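You operate a simulated robot arm through the tools that you are given. There is no shell and no other tool.

You run a simulated two-armed robot. Do the job below in one go: nothing can be reset, and whatever is moved stays where it is left.

## Task
Close the bench amp down: STANDBY, MAINS off, discharge, both plugs parked.
Fine: STANDBY, then MAINS, then hold DISCHARGE till SAFE lights; green plug in the bias meter's PARK socket, brown plug in the bench amp's.

Only the result counts: the job must be done as asked and must still hold three seconds after the hand-in. Knocking over, shifting, dropping, spilling or breaking anything else fails it.

## Robot
Two 7-joint arms with fingered hands on one trunk that stands fixed in place. Base frame: the origin is at the foot of the trunk, x ahead of it, y to its left, z up. Readings come in cm, degrees, newtons and seconds.
The left shoulder is at [7, 16.6, 111.8], the right one opposite. With the tool pointing down near the work surface each hand reaches from about 46 to 96 cm from the base axis, measured 20 degrees to its own side. Payload 4.1 kg a hand.
Tool frame (each hand has its own): the origin (TCP) lies between the finger pads and is the grasp point; the fingertips stand 3.2 cm ahead of it; z points along the fingers, y is the line along which they close. Largest opening 10.8 cm; the body of the gripper starts 3.8 cm behind the TCP. The gripper is a hand of 4 fingers: y runs from the thumb to the fingers, the wrist lies at [-1.6, -10.8, -18.6] in the tool frame, and closing takes about 1.5 s.
Orientation is told as [roll, pitch, yaw] about the base's x, y, z axes, in that order, counted from this pose: with the fingers straight down and the wrist toward the robot, the tool's x, y and z point along [0, 1, 0], [1, 0, 0] and [0, 0, -1] of the base frame.

## Interface
- The arms move only by the tool play_rows. It takes "left_commands", "right_commands" or both (then of equal length, played together; a hand with none holds still); each is a list of rows, each a list of 6 numbers: the shift along the base's x, y, z in units of 50 mm (1.0 is 50 mm), then the turn, a rotation vector about the base's x, y, z in units of 4 degrees (1.0 is 4 degrees). In form: [[tx, ty, tz, rx, ry, rz], ...]. A call has 1 to 20 rows; each row shifts and turns the commanded pose from where the row before left it. "left_gripper" and "right_gripper" are, for a hand that has rows, the finger opening in cm, from 0 to 10.8, set as the call begins (left out, the last holds). A call with a number of a shift or a turn outside -1 to 1 is refused whole. Rows are played at 5 a second. More than 5 cm and 8.6 degrees between two rows, or a gripper value outside its range, and nothing of the call is played. A pose out of reach is approached as far as the arm can. The call stops where the force on the tool passes 40 N (or 10 N more than at its start, if that is more) or the arm is blocked; 0.2 s more then pass. Each finger travels about 4.5 cm/s and halts on what it meets, pressing with about 24 N; the grip force reading is that of the motor and also rises with nothing between the fingers. The clock runs only during rows and for 0.2 s after the last one: add rows that do not move to give the fingers time. The reply holds the time, the measured pose of the TCP, the force on the tool along the base axes, the opening and the grip force, in the units named above and with some noise, with the torque about the TCP (base axes, N m) and any sound that the robot's microphone picked up, and new pictures: "views" is both (left out), scene, wrist or none (wrist: the cameras of the hands that moved).
- Cameras (640 x 400 px; columns grow to the right, rows downward): "scene" is now at [13.16, -2.3, 136.25]; the picture's right is [-0.33, -0.94, 0.00], its down [-0.41, 0.14, -0.90] and it looks along [0.85, -0.30, -0.43] (base axes); focal length 262 px, centre (320, 200). "left" rides on the left gripper at [-6.4, -9.3, -13.2] in its tool frame; the picture's right is [-0.80, -0.28, 0.53], its down [0.55, -0.71, 0.45] and it looks along [0.25, 0.65, 0.72] (tool axes); focal length 247 px, centre (320, 200). "right" rides on the right gripper at [6.4, -9.3, -13.2] in its tool frame; the picture's right is [-0.80, 0.28, -0.53], its down [-0.55, -0.71, 0.45] and it looks along [-0.25, 0.65, 0.72] (tool axes); focal length 247 px, centre (320, 200). There is no depth. A picture from a camera that has moved, and an enlarged one, comes with that camera's place and axes in the base frame and with its lens. The place of the scene camera against the robot may be out by one fixed shift of up to 1.2 cm in any direction.
- move_column(by): slides the trunk up (or, below 0, down) by that many cm; the arms and the scene camera ride with it, the base frame stays. It gives what a move gives, with no picture.
- preshape(shape, hand): the hand has 4 fingers and takes this shape, open, in about a second: jaw (thumb against the fingers, like two jaws); tri (thumb and two fingers); tip (a fingertip pinch); poke (one finger out to press); point (the index stretched); flat (the hand flat); cup (the hand cupped); fist (a fist). The gripper value then closes the fingers along that shape, each until it touches; the sizes above hold for jaw. It gives what a move gives, with no picture.
- head_to(pan, tilt): turns the head with the scene camera to pan (to the left, within 86 degrees either way) and tilt (down, from -29 to 69), counted from straight ahead of the robot. It gives what a move gives, and a new picture of the scene camera.
- zoom(camera, box): a new picture of the part [left, top, right, bottom] of that camera's present view, enlarged. No time passes.
- hand_in(): hands the job in; it is judged then, once.

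Places have to be worked out from the pictures, the camera data and where the tool is seen. Open the grippers and draw the arms clear of the work before you hand the job in, unless the task says otherwise.

The tools are called after "Call:" as a command line: name --argument value ..., lists and objects as JSON in quotes. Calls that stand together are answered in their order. play_rows: Moves the arms, as the interface text tells. Its arguments: {"type":"object","properties":{"left_commands":{"type":"array","items":{"type":"array","items":{"type":"number"}}},"left_gripper":{"type":"number"},"right_commands":{"type":"array","items":{"type":"array","items":{"type":"number"}}},"right_gripper":{"type":"number"},"views":{"type":"string","enum":["both","scene","wrist","none"]}},"required":[]} The other tools are called the same way: move_column (by) slides the trunk up or down; preshape (shape, hand) gives the hand a shape; head_to (pan, tilt) turns the head that bears the scene camera; zoom (camera, box) takes an enlarged picture of a part of a camera's view; hand_in () hands the job in.

At the start:

```text
time: 0.0
left_position: [65.44, 18.0, 123.01]
left_tool_rot: [-0.1, 0.0, 0.0]
left_wrist_force: [0.3, -0.7, -0.2]
left_moment: [-0.01, 0.02, 0.0]
left_finger_gap: 10.76
left_grip_force: 0.0
left_shape: jaw
right_position: [52.6, -37.67, 126.88]
right_tool_rot: [0.0, 0.0, 0.0]
right_wrist_force: [0.5, -0.6, 0.2]
right_moment: [0.01, 0.03, -0.02]
right_finger_gap: 10.76
right_grip_force: 0.0
right_shape: jaw
trunk travel left (down, up): [-62.5, 31.5]
head pan, tilt: [-19.4, 25.5]
```

scene: 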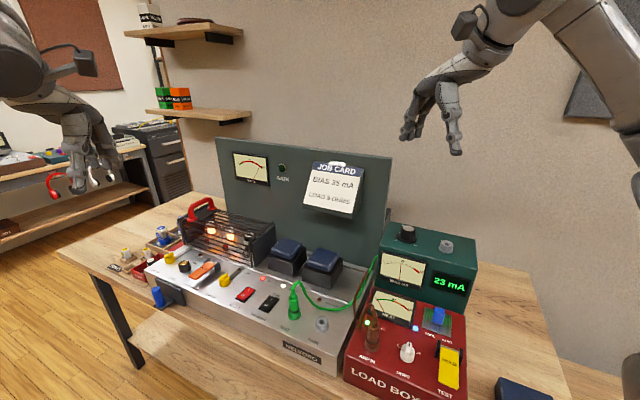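
right: 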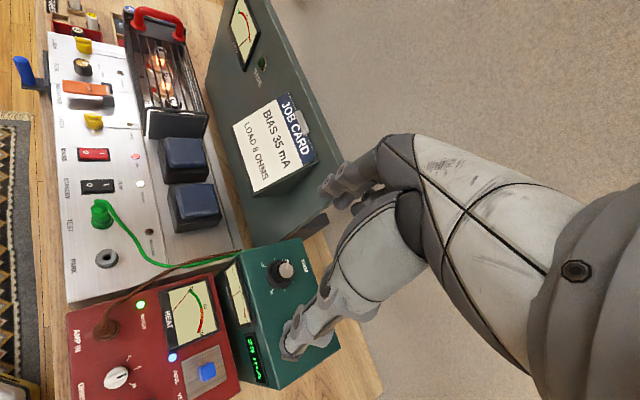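
left: 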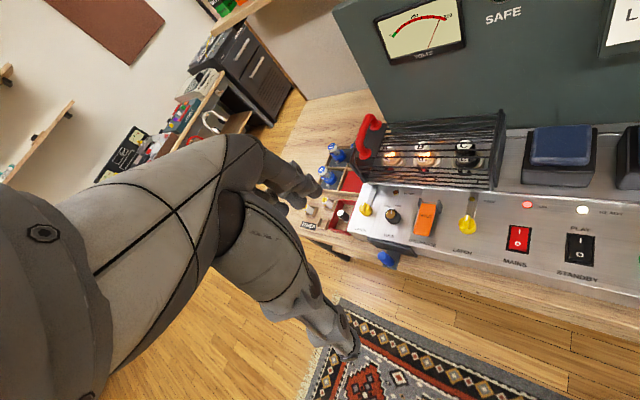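

I'll look closely at the panel before moving anything, starting with enlarged views.

Call:
zoom --camera "scene" --box '[140, 220, 300, 320]'

Call:
zoom --camera "scene" --box '[220, 270, 380, 370]'

Call:
zoom --camera "scene" --box '[340, 210, 500, 310]'

Call:
zoom --camera "scene" --box '[330, 290, 490, 390]'

Call:
zoom --camera "right" --box '[30, 0, 230, 125]'

Call:
zoom --camera "right" --box '[40, 125, 240, 250]'

Call:
zoom --camera "right" --box '[60, 230, 340, 400]'

Call:
zoom --camera "left" --box '[320, 100, 640, 300]'

```text
4.00 times, centred on (220, 270) of scene
camera zoom: at [13.16, -2.3, 136.25], right [-0.33, -0.94, 0.0], down [-0.41, 0.14, -0.9], along [0.85, -0.3, -0.43], focal length 1049 px, centre (720, -80)
```

zoom: 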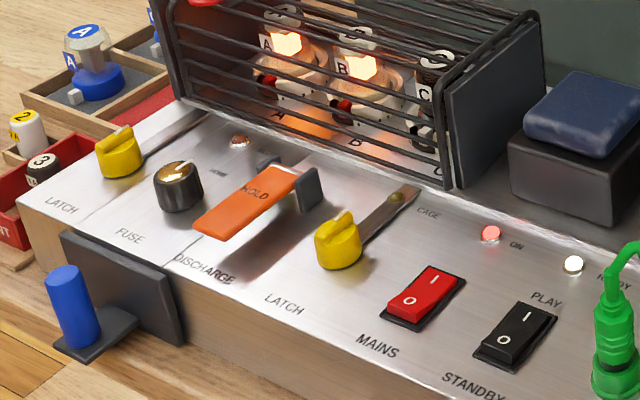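

```text
4.00 times, centred on (300, 320) of scene
camera zoom: at [13.16, -2.3, 136.25], right [-0.33, -0.94, 0.0], down [-0.41, 0.14, -0.9], along [0.85, -0.3, -0.43], focal length 1049 px, centre (400, -280)
```

zoom: 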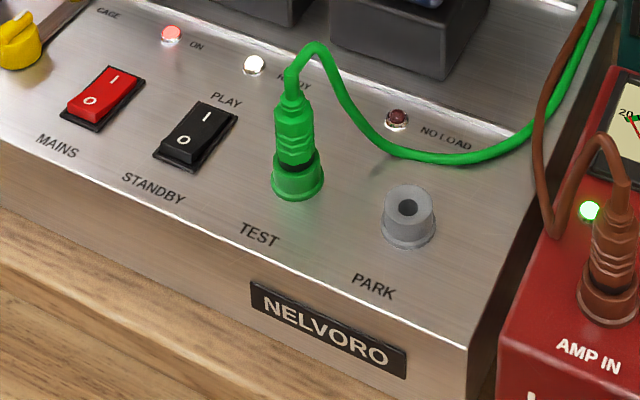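

```text
4.00 times, centred on (420, 260) of scene
camera zoom: at [13.16, -2.3, 136.25], right [-0.33, -0.94, 0.0], down [-0.41, 0.14, -0.9], along [0.85, -0.3, -0.43], focal length 1049 px, centre (-80, -40)
```

zoom: 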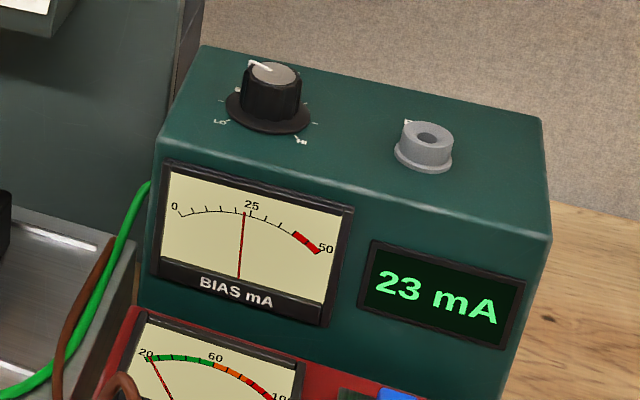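

```text
4.00 times, centred on (410, 340) of scene
camera zoom: at [13.16, -2.3, 136.25], right [-0.33, -0.94, 0.0], down [-0.41, 0.14, -0.9], along [0.85, -0.3, -0.43], focal length 1049 px, centre (-40, -360)
```

zoom: 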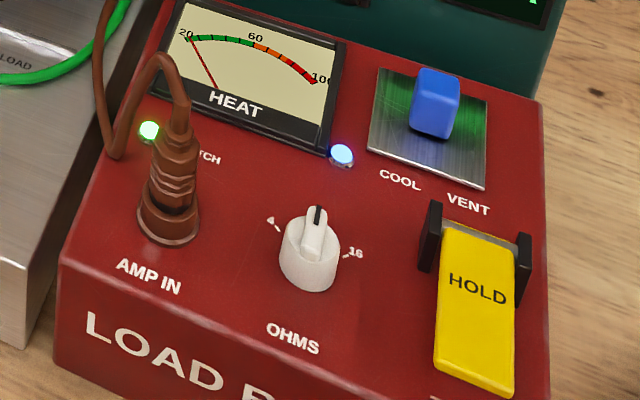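

```text
3.20 times, centred on (130, 62) of right
camera zoom: at [43.41, -31.07, 140.11], right [0.28, -0.8, 0.53], down [-0.71, -0.55, -0.45], along [0.65, -0.25, -0.72], focal length 790 px, centre (928, 640)
```

zoom: 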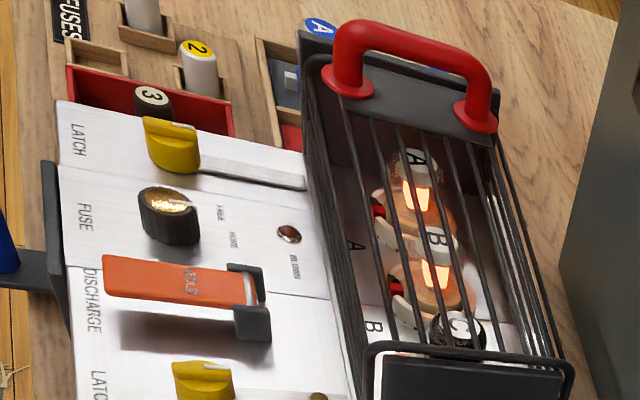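

```text
3.20 times, centred on (140, 188) of right
camera zoom: at [43.41, -31.07, 140.11], right [0.28, -0.8, 0.53], down [-0.71, -0.55, -0.45], along [0.65, -0.25, -0.72], focal length 790 px, centre (896, 240)
```

zoom: 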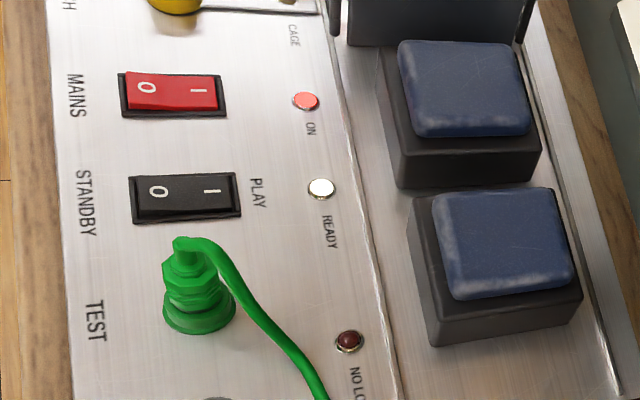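

```text
2.29 times, centred on (200, 315) of right
camera zoom: at [43.41, -31.07, 140.11], right [0.28, -0.8, 0.53], down [-0.71, -0.55, -0.45], along [0.65, -0.25, -0.72], focal length 564 px, centre (594, -63)
```

zoom: 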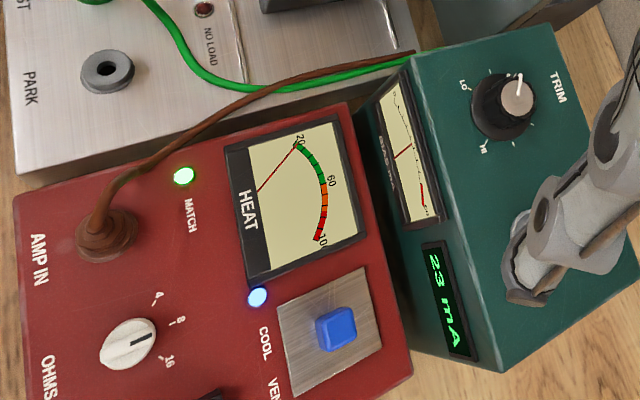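

```text
2.00 times, centred on (480, 200) of left
camera zoom: at [56.16, 11.47, 136.24], right [-0.28, -0.8, -0.53], down [-0.71, 0.55, -0.45], along [0.65, 0.25, -0.72], focal length 494 px, centre (0, 200)
```

zoom: 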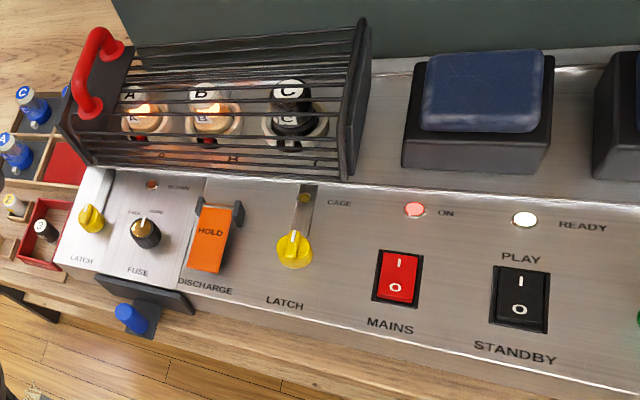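

The panel runs at about 45° to me: STANDBY ≈ (64.3,-7.0,83.6), MAINS ≈ (69.6,-1.8,83.9), the DISCHARGE lever ≈ (79.5,10.3,86), and both rockers show I. I'll give the left hand the poke shape and check where its fingertip lies.

Call:
preshape --shape "poke" --hand "left"

Call:
head_to --pan 5 --tilt 30

Call:
zoom --camera "left" --box '[0, 0, 640, 400]'

```text
time: 0.9
left_position: [65.39, 17.99, 123.04]
left_tool_rot: [0.0, 0.0, 0.0]
left_wrist_force: [0.5, 1.3, -0.1]
left_moment: [0.02, 0.0, -0.01]
left_finger_gap: 0.0
left_grip_force: 0.0
left_shape: poke
right_position: [52.5, -37.6, 126.92]
right_tool_rot: [0.0, 0.0, 0.0]
right_wrist_force: [0.3, -0.4, 0.5]
right_moment: [-0.01, 0.01, -0.02]
right_finger_gap: 10.76
right_grip_force: 0.0
right_shape: jaw
trunk travel left (down, up): [-62.5, 31.5]
head pan, tilt: [-19.4, 25.5]
```

```text
time: 1.8
left_position: [65.4, 18.0, 123.05]
left_tool_rot: [0.0, -0.1, 0.0]
left_wrist_force: [0.3, -0.5, 0.1]
left_moment: [0.01, 0.06, 0.02]
left_finger_gap: 0.0
left_grip_force: 0.1
left_shape: poke
right_position: [52.59, -37.8, 126.97]
right_tool_rot: [0.1, 0.0, -0.1]
right_wrist_force: [0.1, 0.2, -0.2]
right_moment: [0.0, 0.03, -0.04]
right_finger_gap: 10.76
right_grip_force: 0.1
right_shape: jaw
trunk travel left (down, up): [-62.5, 31.5]
head pan, tilt: [5.0, 30.0]
camera scene: at [13.49, 1.53, 135.54], right [0.09, -1.0, 0.0], down [-0.5, -0.04, -0.87], along [0.86, 0.07, -0.5], focal length 262 px, centre (320, 200)
```

scene: 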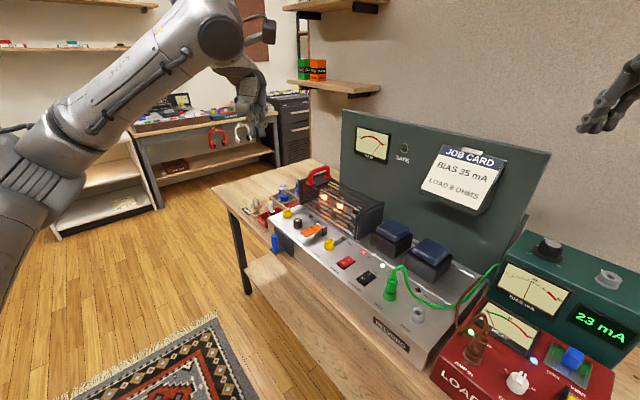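

```text
1.00 times, centred on (320, 200) of left (not enlarged: the box is as wide or as high as the picture)
camera zoom: at [56.16, 11.46, 136.24], right [-0.28, -0.8, -0.53], down [-0.71, 0.55, -0.45], along [0.65, 0.25, -0.72], focal length 247 px, centre (320, 200)
```

zoom: 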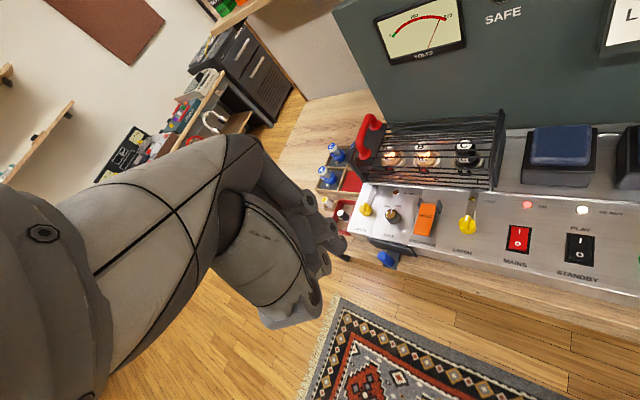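

The index finger seems to end in a dark tip near (348,258) in the left view. I'll enlarge both views to locate it.

Call:
zoom --camera "left" --box '[200, 130, 440, 280]'

Call:
zoom --camera "scene" --box '[180, 40, 340, 140]'

Call:
zoom --camera "scene" --box '[260, 180, 420, 280]'

Call:
zoom --camera "scene" --box '[340, 100, 500, 200]'

Call:
zoom --camera "scene" --box '[440, 230, 640, 355]'

```text
2.67 times, centred on (320, 205) of left
camera zoom: at [56.16, 11.46, 136.24], right [-0.28, -0.8, -0.53], down [-0.71, 0.55, -0.45], along [0.65, 0.25, -0.72], focal length 659 px, centre (320, 187)
```

zoom: 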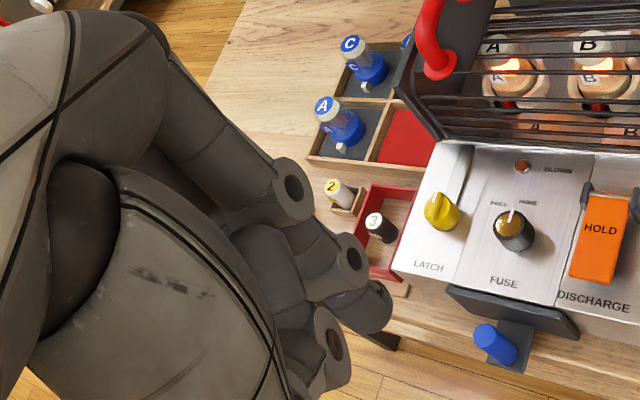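

```text
4.00 times, centred on (260, 90) of scene
camera zoom: at [13.49, 1.53, 135.54], right [0.09, -1.0, 0.0], down [-0.5, -0.04, -0.87], along [0.86, 0.07, -0.5], focal length 1049 px, centre (560, 640)
```

zoom: 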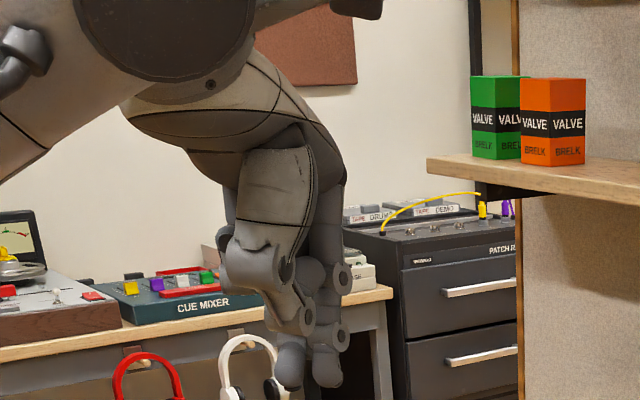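

```text
4.00 times, centred on (340, 230) of scene
camera zoom: at [13.49, 1.53, 135.54], right [0.09, -1.0, 0.0], down [-0.5, -0.04, -0.87], along [0.86, 0.07, -0.5], focal length 1049 px, centre (240, 80)
```

zoom: 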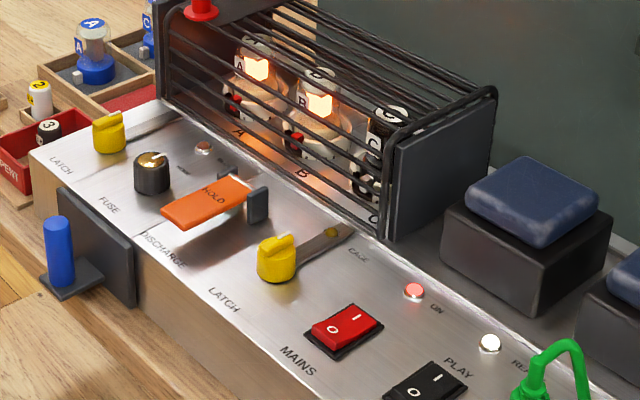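

```text
4.00 times, centred on (420, 150) of scene
camera zoom: at [13.49, 1.53, 135.54], right [0.09, -1.0, 0.0], down [-0.5, -0.04, -0.87], along [0.86, 0.07, -0.5], focal length 1049 px, centre (-80, 400)
```

zoom: 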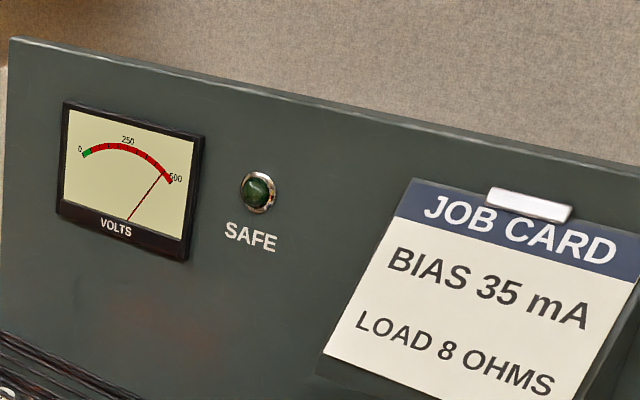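

```text
3.20 times, centred on (540, 292) of scene
camera zoom: at [13.49, 1.53, 135.54], right [0.09, -1.0, 0.0], down [-0.5, -0.04, -0.87], along [0.86, 0.07, -0.5], focal length 839 px, centre (-384, -96)
```

zoom: 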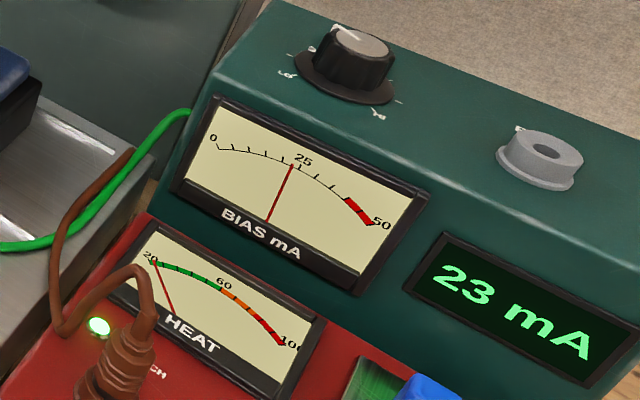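

I need a finer view of the fingertips.

Call:
zoom --camera "scene" --box '[230, 90, 294, 150]'

Call:
zoom --camera "left" --box '[280, 200, 376, 285]'

```text
6.67 times, centred on (262, 120) of scene
camera zoom: at [13.49, 1.53, 135.54], right [0.09, -1.0, 0.0], down [-0.5, -0.04, -0.87], along [0.86, 0.07, -0.5], focal length 1748 px, centre (707, 733)
```

zoom: 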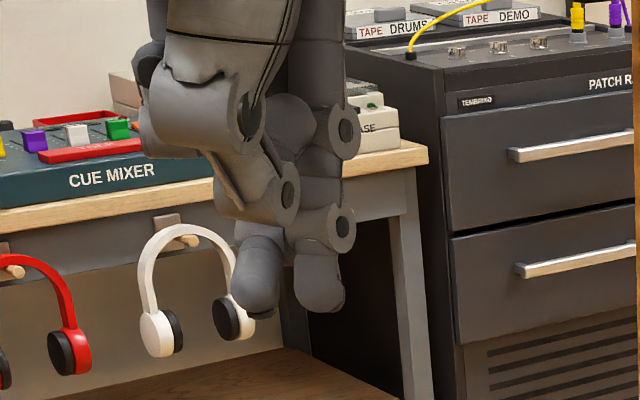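

```text
4.71 times, centred on (328, 242) of left
camera zoom: at [56.16, 11.46, 136.24], right [-0.28, -0.8, -0.53], down [-0.71, 0.55, -0.45], along [0.65, 0.25, -0.72], focal length 1162 px, centre (282, 0)
```

zoom: 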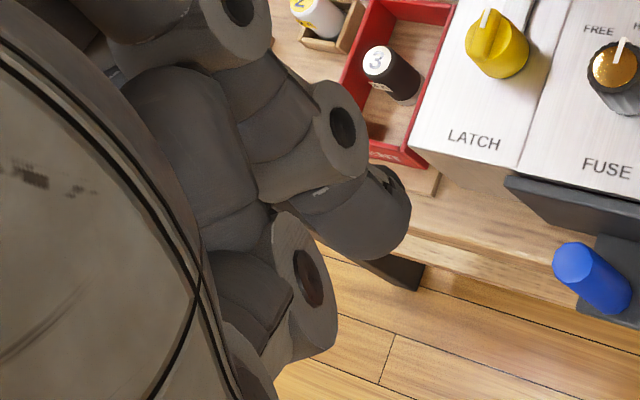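

In poke, thumb and index reach the same depth; I'll compare with "point", which may leave one finger clear.

Call:
preshape --shape "point" --hand "left"

Call:
zoom --camera "scene" --box '[214, 80, 310, 140]'

Call:
zoom --camera "left" --box '[250, 160, 410, 260]'

```text
time: 2.7
left_position: [65.49, 17.9, 123.0]
left_tool_rot: [0.0, 0.0, -0.1]
left_wrist_force: [-0.1, -0.3, -0.1]
left_moment: [0.02, -0.02, 0.03]
left_finger_gap: 0.02
left_grip_force: 0.0
left_shape: point
right_position: [52.53, -37.7, 126.9]
right_tool_rot: [0.0, 0.1, 0.0]
right_wrist_force: [-0.1, -0.4, 0.2]
right_moment: [0.02, 0.0, 0.03]
right_finger_gap: 10.72
right_grip_force: 0.0
right_shape: jaw
trunk travel left (down, up): [-62.5, 31.5]
head pan, tilt: [5.0, 30.0]
```

```text
6.67 times, centred on (262, 110) of scene
camera zoom: at [13.49, 1.54, 135.54], right [0.09, -1.0, 0.0], down [-0.5, -0.04, -0.87], along [0.86, 0.08, -0.5], focal length 1748 px, centre (707, 800)
```

zoom: 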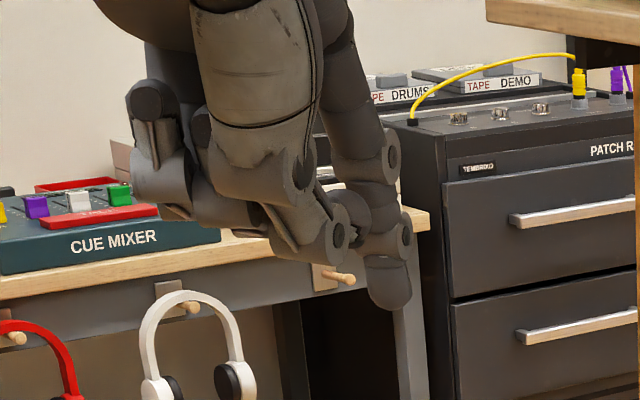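

```text
4.00 times, centred on (330, 210) of left
camera zoom: at [56.16, 11.47, 136.24], right [-0.28, -0.8, -0.53], down [-0.71, 0.55, -0.45], along [0.65, 0.25, -0.72], focal length 988 px, centre (280, 160)
```

zoom: 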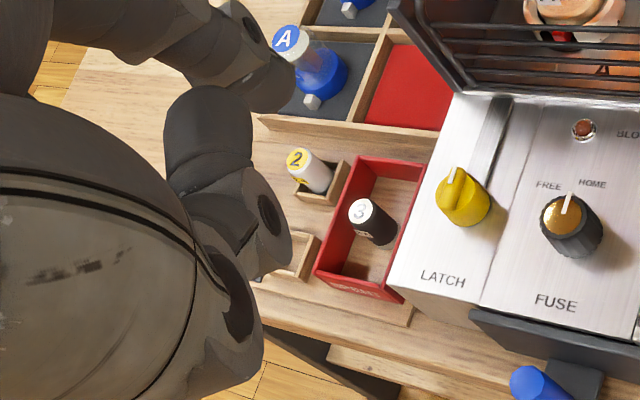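

"Point" gives one isolated index finger, its tip at about TCP +6.6 x, -1.5 y, -3.2 z. I'll yaw the left hand -45° so it hangs over the panel's front edge and bring the tip about 8 cm above STANDBY's "0" end.

Call:
play_rows --left_commands '[[-0.0917, -0.3025, -0.4167, 0, 0, -0.9375], [-0.0917, -0.3025, -0.4167, 0, 0, -0.9375], [-0.0917, -0.3025, -0.4167, 0, 0, -0.9375], [-0.0917, -0.3025, -0.4167, 0, 0, -0.9375], [-0.0917, -0.3025, -0.4167, 0, 0, -0.9375], [-0.0917, -0.3025, -0.4167, 0, 0, -0.9375], [-0.0917, -0.3025, -0.4167, 0, 0, -0.9375], [-0.0917, -0.3025, -0.4167, 0, 0, -0.9375], [-0.0917, -0.3025, -0.4167, 0, 0, -0.9375], [-0.0917, -0.3025, -0.4167, 0, 0, -0.9375], [-0.0917, -0.3025, -0.4167, 0, 0, -0.9375], [-0.0917, -0.3025, -0.4167, 0, 0, -0.9375], [0, 0, 0, 0, 0, 0]]' --views "both"

Call:
head_to --pan -5 --tilt 40

```text
time: 5.5
left_position: [59.93, 0.02, 98.11]
left_tool_rot: [0.0, 0.1, -45.0]
left_wrist_force: [0.1, 0.6, 0.5]
left_moment: [-0.01, 0.05, -0.02]
left_finger_gap: 0.0
left_grip_force: 0.1
left_shape: point
right_position: [52.45, -37.66, 126.96]
right_tool_rot: [0.0, 0.0, 0.0]
right_wrist_force: [-0.1, -0.6, 0.5]
right_moment: [0.04, -0.01, 0.01]
right_finger_gap: 10.75
right_grip_force: 0.0
right_shape: jaw
trunk travel left (down, up): [-62.5, 31.5]
head pan, tilt: [5.0, 30.0]
camera scene: at [13.47, 1.56, 135.55], right [0.09, -1.0, 0.0], down [-0.5, -0.04, -0.87], along [0.86, 0.08, -0.5], focal length 262 px, centre (320, 200)
camera left: at [48.83, 1.89, 111.25], right [-0.76, -0.36, -0.53], down [-0.11, 0.89, -0.45], along [0.63, -0.28, -0.72], focal length 247 px, centre (320, 200)
```

scene: 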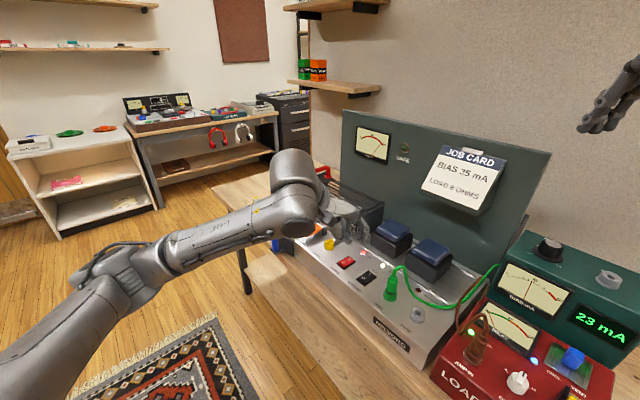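
left: 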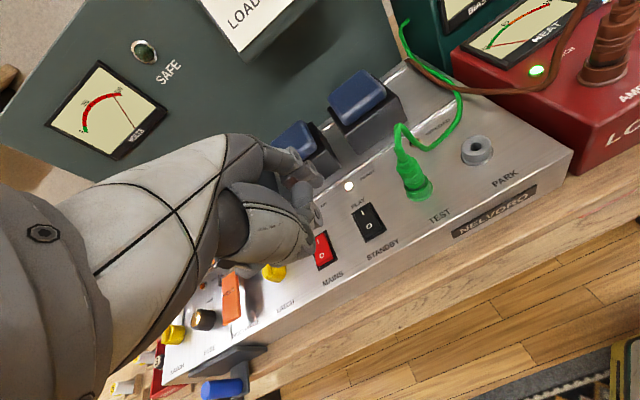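

```text
time: 6.2
left_position: [59.97, -0.03, 98.14]
left_tool_rot: [0.1, -0.1, -45.0]
left_wrist_force: [0.4, 0.6, 0.6]
left_moment: [0.0, -0.01, -0.04]
left_finger_gap: 0.0
left_grip_force: 0.1
left_shape: point
right_position: [52.56, -37.69, 126.95]
right_tool_rot: [0.1, -0.1, -0.1]
right_wrist_force: [0.1, 0.7, 0.0]
right_moment: [0.0, -0.02, -0.01]
right_finger_gap: 10.76
right_grip_force: 0.0
right_shape: jaw
trunk travel left (down, up): [-62.5, 31.5]
head pan, tilt: [-5.0, 40.0]
camera scene: at [12.96, 0.01, 134.01], right [-0.09, -1.0, 0.0], down [-0.64, 0.06, -0.77], along [0.76, -0.07, -0.64], focal length 262 px, centre (320, 200)
```

scene: 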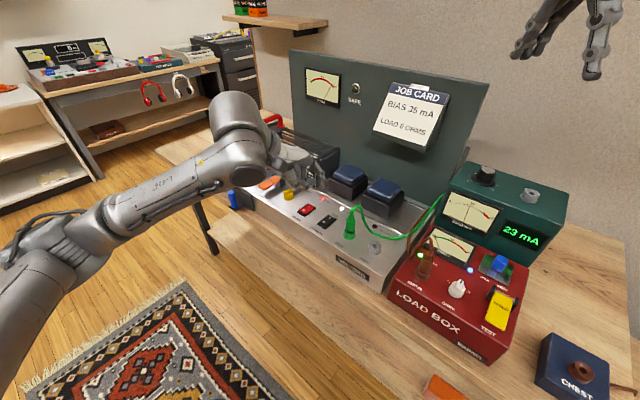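

Now I'll enlarge the fingertip against the rockers from both cameras.

Call:
zoom --camera "scene" --box '[260, 150, 360, 250]'

Call:
zoom --camera "left" --box '[220, 120, 460, 270]'

```text
4.00 times, centred on (310, 200) of scene
camera zoom: at [12.96, 0.01, 134.01], right [-0.09, -1.0, 0.0], down [-0.64, 0.06, -0.77], along [0.76, -0.07, -0.64], focal length 1049 px, centre (360, 200)
```

zoom: 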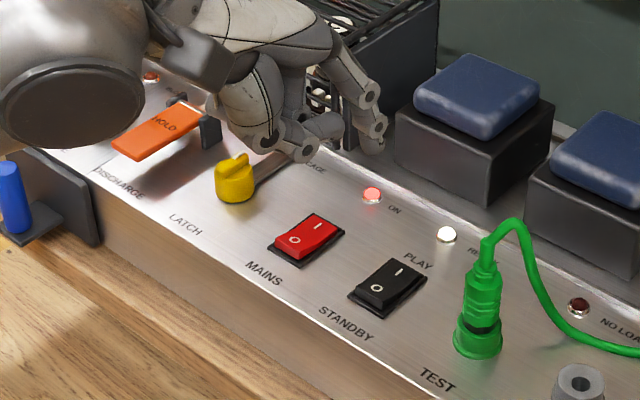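

```text
2.67 times, centred on (340, 195) of left
camera zoom: at [48.86, 1.88, 111.27], right [-0.76, -0.36, -0.53], down [-0.11, 0.89, -0.45], along [0.64, -0.28, -0.72], focal length 659 px, centre (267, 213)
```

zoom: 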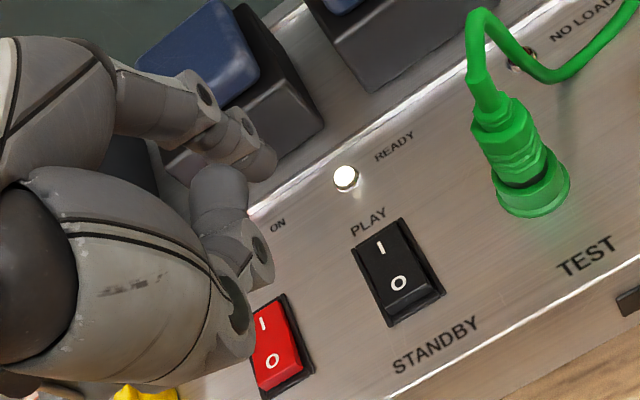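

The tip sits almost right above STANDBY's "0" end. I'll descend 8 cm and check the alignment before pressing.

Call:
play_rows --left_commands '[[-0.04, 0.04, -0.4, 0, 0, 0], [0, 0, -0.4, 0, 0, 0], [0, 0, -0.4, 0, 0, 0], [0, 0, -0.4, 0, 0, 0], [0, 0, 0, 0, 0, 0]]' --views "none"

Call:
zoom --camera "left" --box '[220, 120, 380, 220]'

Call:
zoom --camera "scene" --box '[270, 160, 350, 240]'

```text
time: 7.4
left_position: [59.53, -0.06, 89.94]
left_tool_rot: [0.1, -0.1, -45.0]
left_wrist_force: [0.2, -0.2, 0.9]
left_moment: [0.0, 0.0, 0.0]
left_finger_gap: 0.0
left_grip_force: 0.0
left_shape: point
right_position: [52.53, -37.78, 126.9]
right_tool_rot: [-0.1, 0.0, 0.0]
right_wrist_force: [0.3, -0.5, -0.5]
right_moment: [-0.01, -0.01, -0.05]
right_finger_gap: 10.74
right_grip_force: 0.0
right_shape: jaw
trunk travel left (down, up): [-62.5, 31.5]
head pan, tilt: [-5.0, 40.0]
```

```text
4.00 times, centred on (300, 170) of left
camera zoom: at [48.44, 1.86, 103.17], right [-0.76, -0.36, -0.53], down [-0.11, 0.89, -0.45], along [0.64, -0.28, -0.72], focal length 988 px, centre (400, 320)
```

zoom: 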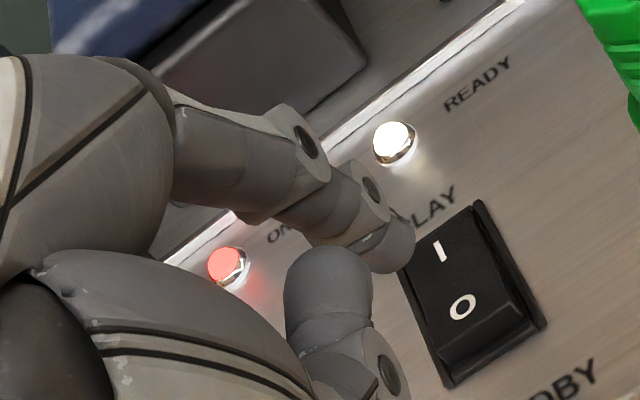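

```text
5.00 times, centred on (310, 200) of scene
camera zoom: at [12.94, 0.0, 134.01], right [-0.09, -1.0, 0.0], down [-0.64, 0.06, -0.77], along [0.76, -0.07, -0.64], focal length 1311 px, centre (370, 200)
```

zoom: 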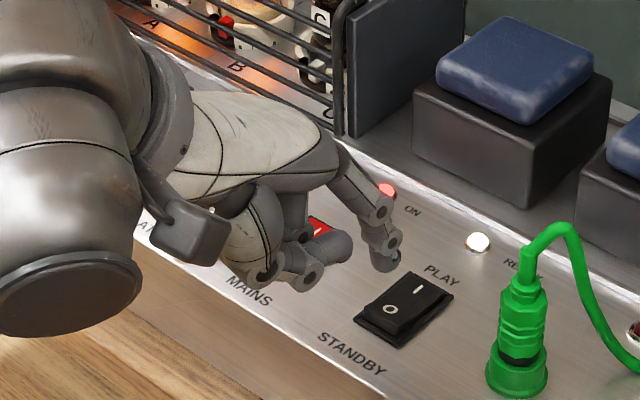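

The tip lines up with the "0" end in both views. I'll press down slowly and listen for a click.

Call:
play_rows --left_commands '[[-0.02, 0.02, -0.1, 0, 0, 0], [0, 0, -0.1, 0, 0, 0], [0, 0, -0.06, 0, 0, 0], [0, 0, -0.06, 0, 0, 0], [0, 0, -0.04, 0, 0, 0], [0, 0, -0.04, 0, 0, 0], [0, 0, -0.04, 0, 0, 0], [0, 0, -0.04, 0, 0, 0]]' --views "none"

Call:
zoom --camera "left" --box '[220, 120, 380, 220]'

Call:
zoom --camera "scene" --box '[270, 160, 350, 240]'

```text
time: 9.2
left_position: [59.58, 0.29, 87.75]
left_tool_rot: [0.0, 0.0, -45.0]
left_wrist_force: [-0.6, -1.2, 0.1]
left_moment: [-0.01, 0.03, 0.0]
left_finger_gap: 0.0
left_grip_force: 0.0
left_shape: point
right_position: [52.55, -37.63, 126.98]
right_tool_rot: [0.0, 0.0, 0.0]
right_wrist_force: [-0.4, 0.4, 0.3]
right_moment: [0.01, 0.02, 0.05]
right_finger_gap: 10.76
right_grip_force: 0.1
right_shape: jaw
trunk travel left (down, up): [-62.5, 31.5]
head pan, tilt: [-5.0, 40.0]
```

```text
4.00 times, centred on (300, 170) of left
camera zoom: at [48.46, 2.11, 100.92], right [-0.76, -0.36, -0.53], down [-0.11, 0.89, -0.45], along [0.64, -0.28, -0.72], focal length 988 px, centre (400, 320)
```

zoom: 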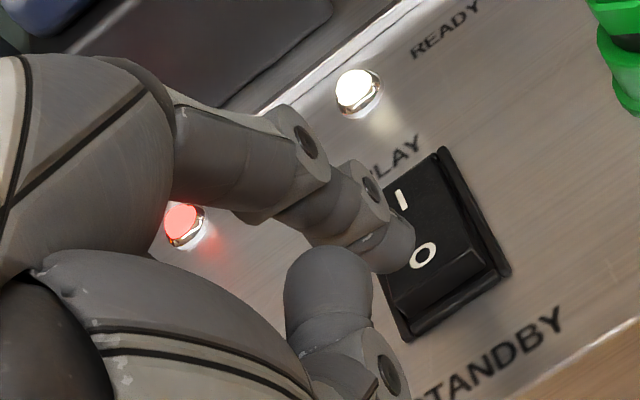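

```text
5.00 times, centred on (310, 200) of scene
camera zoom: at [12.95, 0.01, 134.01], right [-0.09, -1.0, 0.0], down [-0.64, 0.06, -0.77], along [0.76, -0.07, -0.64], focal length 1311 px, centre (370, 200)
```

zoom: 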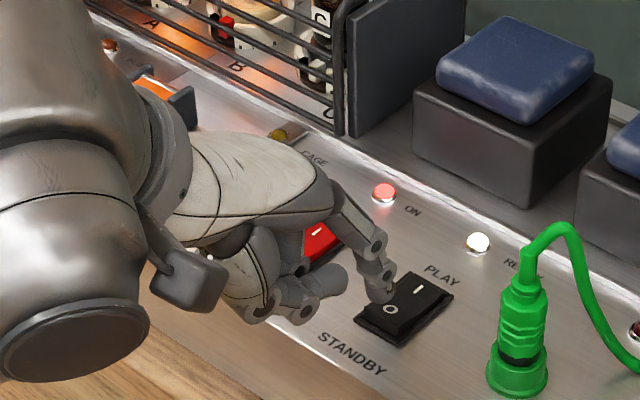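

Not yet touching (force near zero). I'll nudge the tip 0.3 cm along the panel to centre it, and continue pressing in small steps.

Call:
play_rows --left_commands '[[-0.04, -0.05, 0, 0, 0, 0], [0, 0, -0.04, 0, 0, 0], [0, 0, -0.04, 0, 0, 0], [0, 0, -0.04, 0, 0, 0], [0, 0, -0.04, 0, 0, 0], [0, 0, -0.04, 0, 0, 0], [0, 0, -0.04, 0, 0, 0]]' --views "none"

Call:
zoom --camera "left" --box '[220, 120, 380, 220]'

Call:
zoom --camera "scene" --box '[270, 160, 350, 240]'

```text
time: 10.8
left_position: [59.35, -0.27, 86.45]
left_tool_rot: [0.0, 0.1, -45.0]
left_wrist_force: [0.3, 0.0, -0.5]
left_moment: [0.0, -0.02, -0.01]
left_finger_gap: 10.35
left_grip_force: 0.1
left_shape: point
right_position: [52.7, -37.72, 126.93]
right_tool_rot: [0.0, 0.1, 0.0]
right_wrist_force: [0.1, 0.1, 0.0]
right_moment: [-0.04, -0.01, 0.03]
right_finger_gap: 10.77
right_grip_force: 0.0
right_shape: jaw
trunk travel left (down, up): [-62.5, 31.5]
head pan, tilt: [-5.0, 40.0]
```

```text
4.00 times, centred on (300, 170) of left
camera zoom: at [48.27, 1.77, 99.66], right [-0.76, -0.36, -0.53], down [-0.11, 0.89, -0.45], along [0.64, -0.28, -0.72], focal length 988 px, centre (400, 320)
```

zoom: 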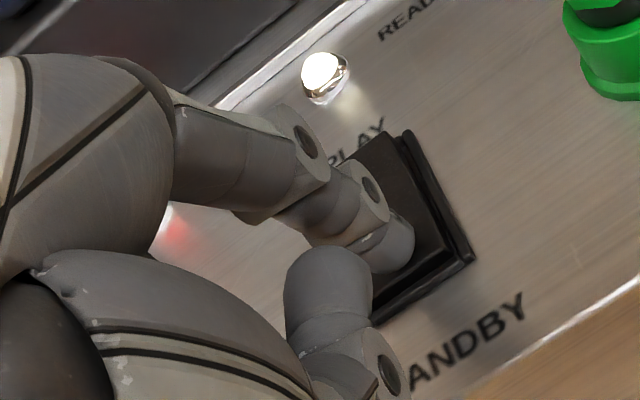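

```text
5.00 times, centred on (310, 200) of scene
camera zoom: at [12.97, 0.01, 134.0], right [-0.09, -1.0, 0.0], down [-0.64, 0.06, -0.77], along [0.76, -0.07, -0.64], focal length 1311 px, centre (370, 200)
```

zoom: 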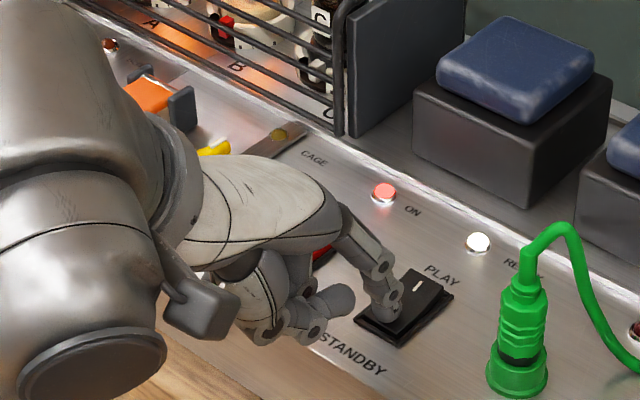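

The tip is now on the "0" side, just touching; READY is still lit. I'll keep pressing in fine steps.

Call:
play_rows --left_commands '[[0, 0, -0.04, 0, 0, 0], [0, 0, -0.04, 0, 0, 0], [0, 0, -0.04, 0, 0, 0], [0, 0, -0.04, 0, 0, 0]]' --views "none"

Call:
zoom --camera "left" --box '[220, 120, 380, 220]'

Call:
zoom --camera "scene" --box '[270, 160, 350, 240]'

```text
time: 11.8
left_position: [59.18, 0.1, 86.09]
left_tool_rot: [0.2, -0.5, -45.0]
left_wrist_force: [-7.3, 10.6, 29.8]
left_moment: [-1.73, -1.13, -0.07]
left_finger_gap: 0.0
left_grip_force: 0.1
left_shape: point
right_position: [52.02, -37.46, 127.34]
right_tool_rot: [-0.1, -0.3, -0.1]
right_wrist_force: [0.2, -0.4, 0.2]
right_moment: [0.01, 0.01, 0.02]
right_finger_gap: 10.76
right_grip_force: 0.1
right_shape: jaw
trunk travel left (down, up): [-62.5, 31.5]
head pan, tilt: [-5.0, 40.0]
```

```text
4.00 times, centred on (300, 170) of left
camera zoom: at [47.95, 2.0, 99.2], right [-0.76, -0.37, -0.54], down [-0.11, 0.89, -0.45], along [0.64, -0.29, -0.71], focal length 988 px, centre (400, 320)
```

zoom: 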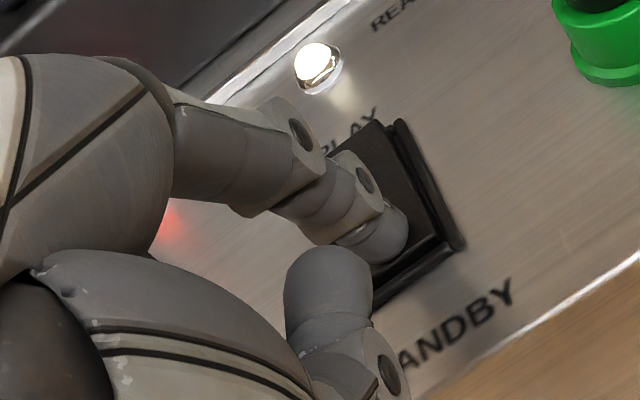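

```text
5.00 times, centred on (310, 200) of scene
camera zoom: at [12.44, 0.22, 134.1], right [-0.09, -1.0, 0.0], down [-0.64, 0.05, -0.77], along [0.77, -0.07, -0.64], focal length 1311 px, centre (370, 200)
```

zoom: 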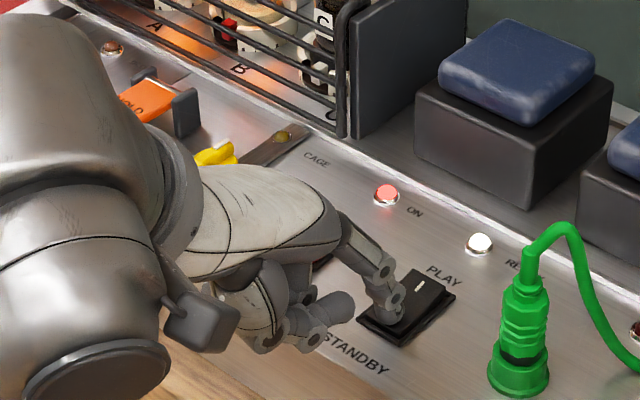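

About 30 N on it and no click: the contact torque suggests I'm too near the rocker's pivot. I'll lift, shift 0.6 cm toward the front edge, and press again.

Call:
play_rows --left_commands '[[0, 0, 0.1, 0, 0, 0], [0, 0, 0.1, 0, 0, 0], [-0.09, 0.09, 0, 0, 0, 0], [0, 0, 0, 0, 0, 0]]' --views "none"

Call:
zoom --camera "left" --box '[220, 120, 380, 220]'

Call:
zoom --camera "scene" --box '[270, 160, 350, 240]'

```text
time: 12.8
left_position: [58.8, 0.41, 86.63]
left_tool_rot: [0.0, 0.2, -45.0]
left_wrist_force: [0.4, 0.0, 0.1]
left_moment: [0.01, -0.02, 0.0]
left_finger_gap: 0.01
left_grip_force: 0.2
left_shape: point
right_position: [52.5, -37.7, 126.89]
right_tool_rot: [0.0, 0.0, 0.0]
right_wrist_force: [0.0, -0.7, -0.1]
right_moment: [0.01, -0.05, 0.0]
right_finger_gap: 10.8
right_grip_force: 0.0
right_shape: jaw
trunk travel left (down, up): [-62.5, 31.5]
head pan, tilt: [-5.0, 40.0]
```

```text
4.00 times, centred on (300, 170) of left
camera zoom: at [47.85, 2.14, 99.84], right [-0.77, -0.36, -0.53], down [-0.11, 0.89, -0.45], along [0.63, -0.28, -0.72], focal length 988 px, centre (400, 320)
```

zoom: 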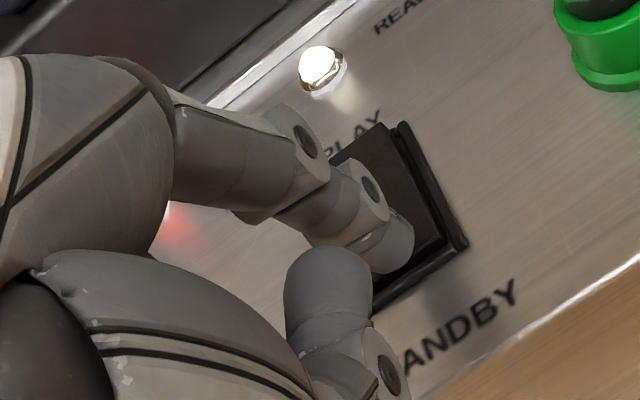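

```text
5.00 times, centred on (310, 200) of scene
camera zoom: at [12.98, -0.02, 134.0], right [-0.09, -1.0, 0.0], down [-0.64, 0.06, -0.77], along [0.76, -0.07, -0.64], focal length 1311 px, centre (370, 200)
```

zoom: 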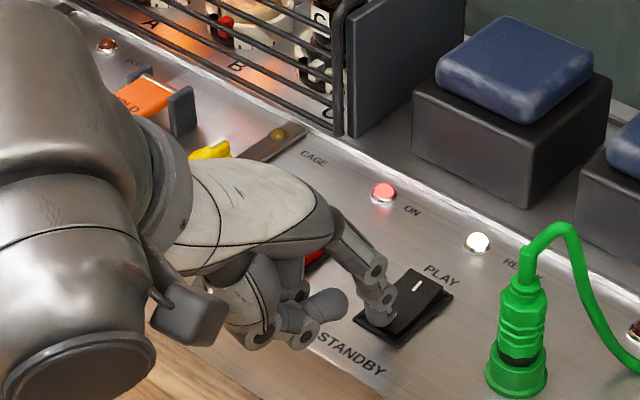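

The tip is now nearer the front edge of the rocker. Pressing again in fine steps.

Call:
play_rows --left_commands '[[0, 0, -0.05, 0, 0, 0], [0, 0, -0.05, 0, 0, 0], [0, 0, -0.03, 0, 0, 0], [0, 0, -0.03, 0, 0, 0], [0, 0, -0.03, 0, 0, 0], [0, 0, -0.03, 0, 0, 0], [0, 0, -0.03, 0, 0, 0]]' --views "none"

Call:
zoom --camera "left" --box '[220, 120, 380, 220]'

Call:
zoom --camera "scene" --box '[270, 160, 350, 240]'

```text
time: 14.6
left_position: [58.89, 0.28, 86.0]
left_tool_rot: [0.2, -0.9, -45.1]
left_wrist_force: [-8.3, 8.1, 27.1]
left_moment: [-1.51, -0.91, -0.17]
left_finger_gap: 10.37
left_grip_force: 0.0
left_shape: point
right_position: [52.43, -37.73, 127.01]
right_tool_rot: [0.0, -0.1, 0.0]
right_wrist_force: [0.6, 0.1, 0.5]
right_moment: [0.02, 0.05, 0.01]
right_finger_gap: 10.76
right_grip_force: 0.1
right_shape: jaw
trunk travel left (down, up): [-62.5, 31.5]
head pan, tilt: [-5.0, 40.0]
stopped in row 7 (left hand): the force on the tool passed its limit at 41 N (the readings are from after the stop); the commanded pose is now the measured one
```

```text
4.00 times, centred on (300, 170) of left
camera zoom: at [47.68, 2.31, 99.12], right [-0.76, -0.37, -0.54], down [-0.1, 0.88, -0.46], along [0.65, -0.29, -0.71], focal length 988 px, centre (400, 320)
```

zoom: 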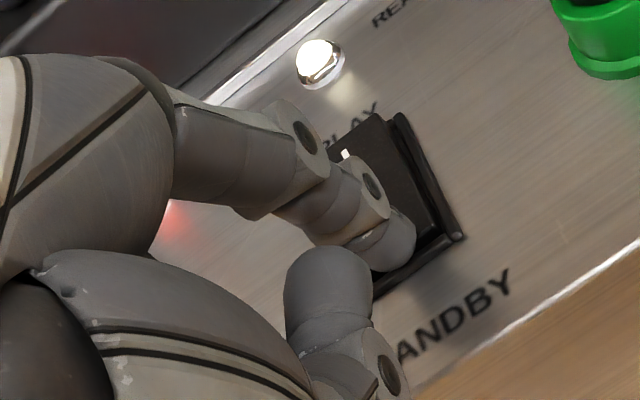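

```text
5.00 times, centred on (310, 200) of scene
camera zoom: at [12.74, 0.06, 134.02], right [-0.09, -1.0, 0.0], down [-0.64, 0.06, -0.77], along [0.76, -0.07, -0.64], focal length 1311 px, centre (370, 200)
```

zoom: 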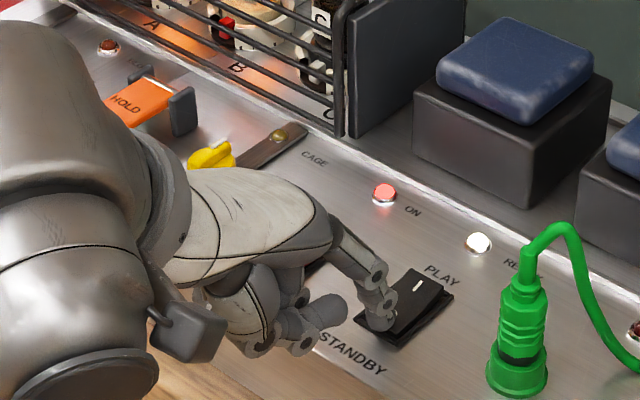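

Force limit reached without a sound; I'll lift off and look at the rocker's state.

Call:
play_rows --left_commands '[[0, 0, 0.3, 0, 0, 0], [0, 0, 0.4, 0, 0, 0], [-0.3, 0.3, 0.5, 0, 0, 0], [-0.3, 0.3, 0.5, 0, 0, 0], [0, 0, 0, 0, 0, 0]]' --views "none"

Call:
zoom --camera "left" --box '[240, 120, 480, 270]'

Call:
zoom --camera "scene" --box '[270, 160, 350, 240]'

```text
time: 15.8
left_position: [55.88, 3.22, 94.05]
left_tool_rot: [0.0, -0.2, -44.9]
left_wrist_force: [-0.3, 0.3, -0.4]
left_moment: [-0.01, 0.0, 0.01]
left_finger_gap: 0.01
left_grip_force: 0.0
left_shape: point
right_position: [52.63, -37.7, 126.86]
right_tool_rot: [0.1, 0.0, 0.0]
right_wrist_force: [0.0, -0.8, -0.9]
right_moment: [-0.02, 0.01, 0.02]
right_finger_gap: 10.74
right_grip_force: 0.1
right_shape: jaw
trunk travel left (down, up): [-62.5, 31.5]
head pan, tilt: [-5.0, 40.0]
```

```text
2.67 times, centred on (360, 195) of left
camera zoom: at [44.72, 5.18, 107.13], right [-0.76, -0.37, -0.53], down [-0.11, 0.89, -0.45], along [0.64, -0.28, -0.72], focal length 659 px, centre (213, 213)
```

zoom: 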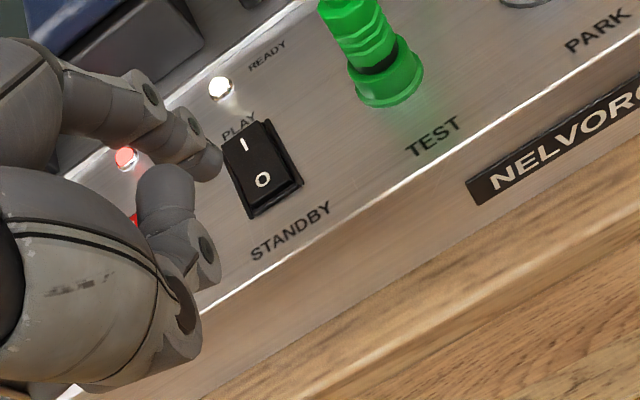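

```text
5.00 times, centred on (310, 200) of scene
camera zoom: at [12.98, 0.0, 134.0], right [-0.09, -1.0, 0.0], down [-0.64, 0.06, -0.77], along [0.76, -0.07, -0.64], focal length 1311 px, centre (370, 200)
```

zoom: 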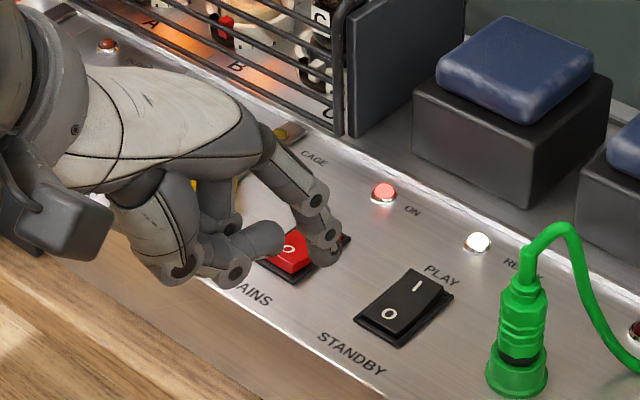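

I'll compare the two rockers closely for their tilt.

Call:
zoom --camera "scene" --box '[310, 205, 370, 242]'

Call:
zoom --camera "left" --box '[310, 145, 370, 205]'

Call:
zoom --camera "right" --box '[60, 130, 160, 200]'

```text
10.67 times, centred on (340, 224) of scene
camera zoom: at [12.98, 0.0, 134.0], right [-0.09, -1.0, 0.0], down [-0.64, 0.06, -0.77], along [0.76, -0.07, -0.64], focal length 2798 px, centre (107, -51)
```

zoom: 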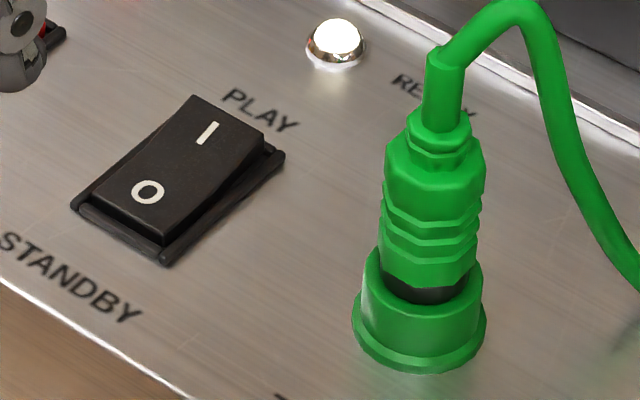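

```text
6.67 times, centred on (340, 175) of left
camera zoom: at [44.72, 5.18, 107.13], right [-0.76, -0.37, -0.53], down [-0.11, 0.89, -0.45], along [0.64, -0.28, -0.72], focal length 1646 px, centre (187, 367)
```

zoom: 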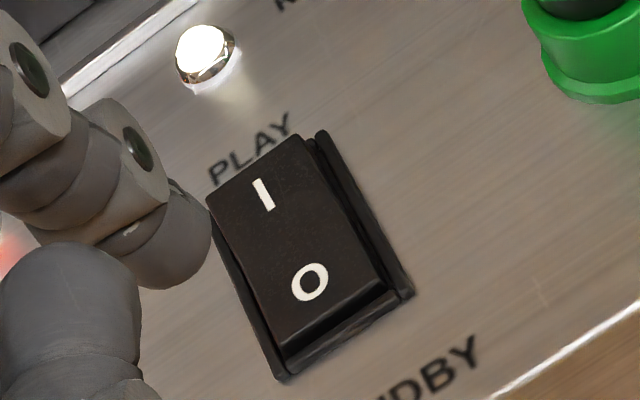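

```text
5.71 times, centred on (110, 165) of right
camera zoom: at [43.44, -31.09, 140.1], right [0.28, -0.8, 0.53], down [-0.71, -0.55, -0.45], along [0.65, -0.25, -0.72], focal length 1411 px, centre (1520, 400)
```

zoom: 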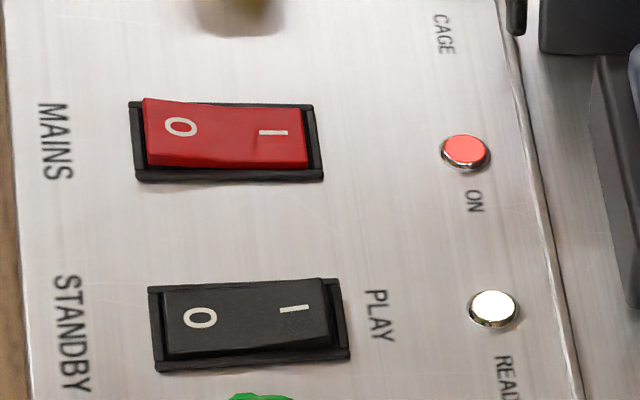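

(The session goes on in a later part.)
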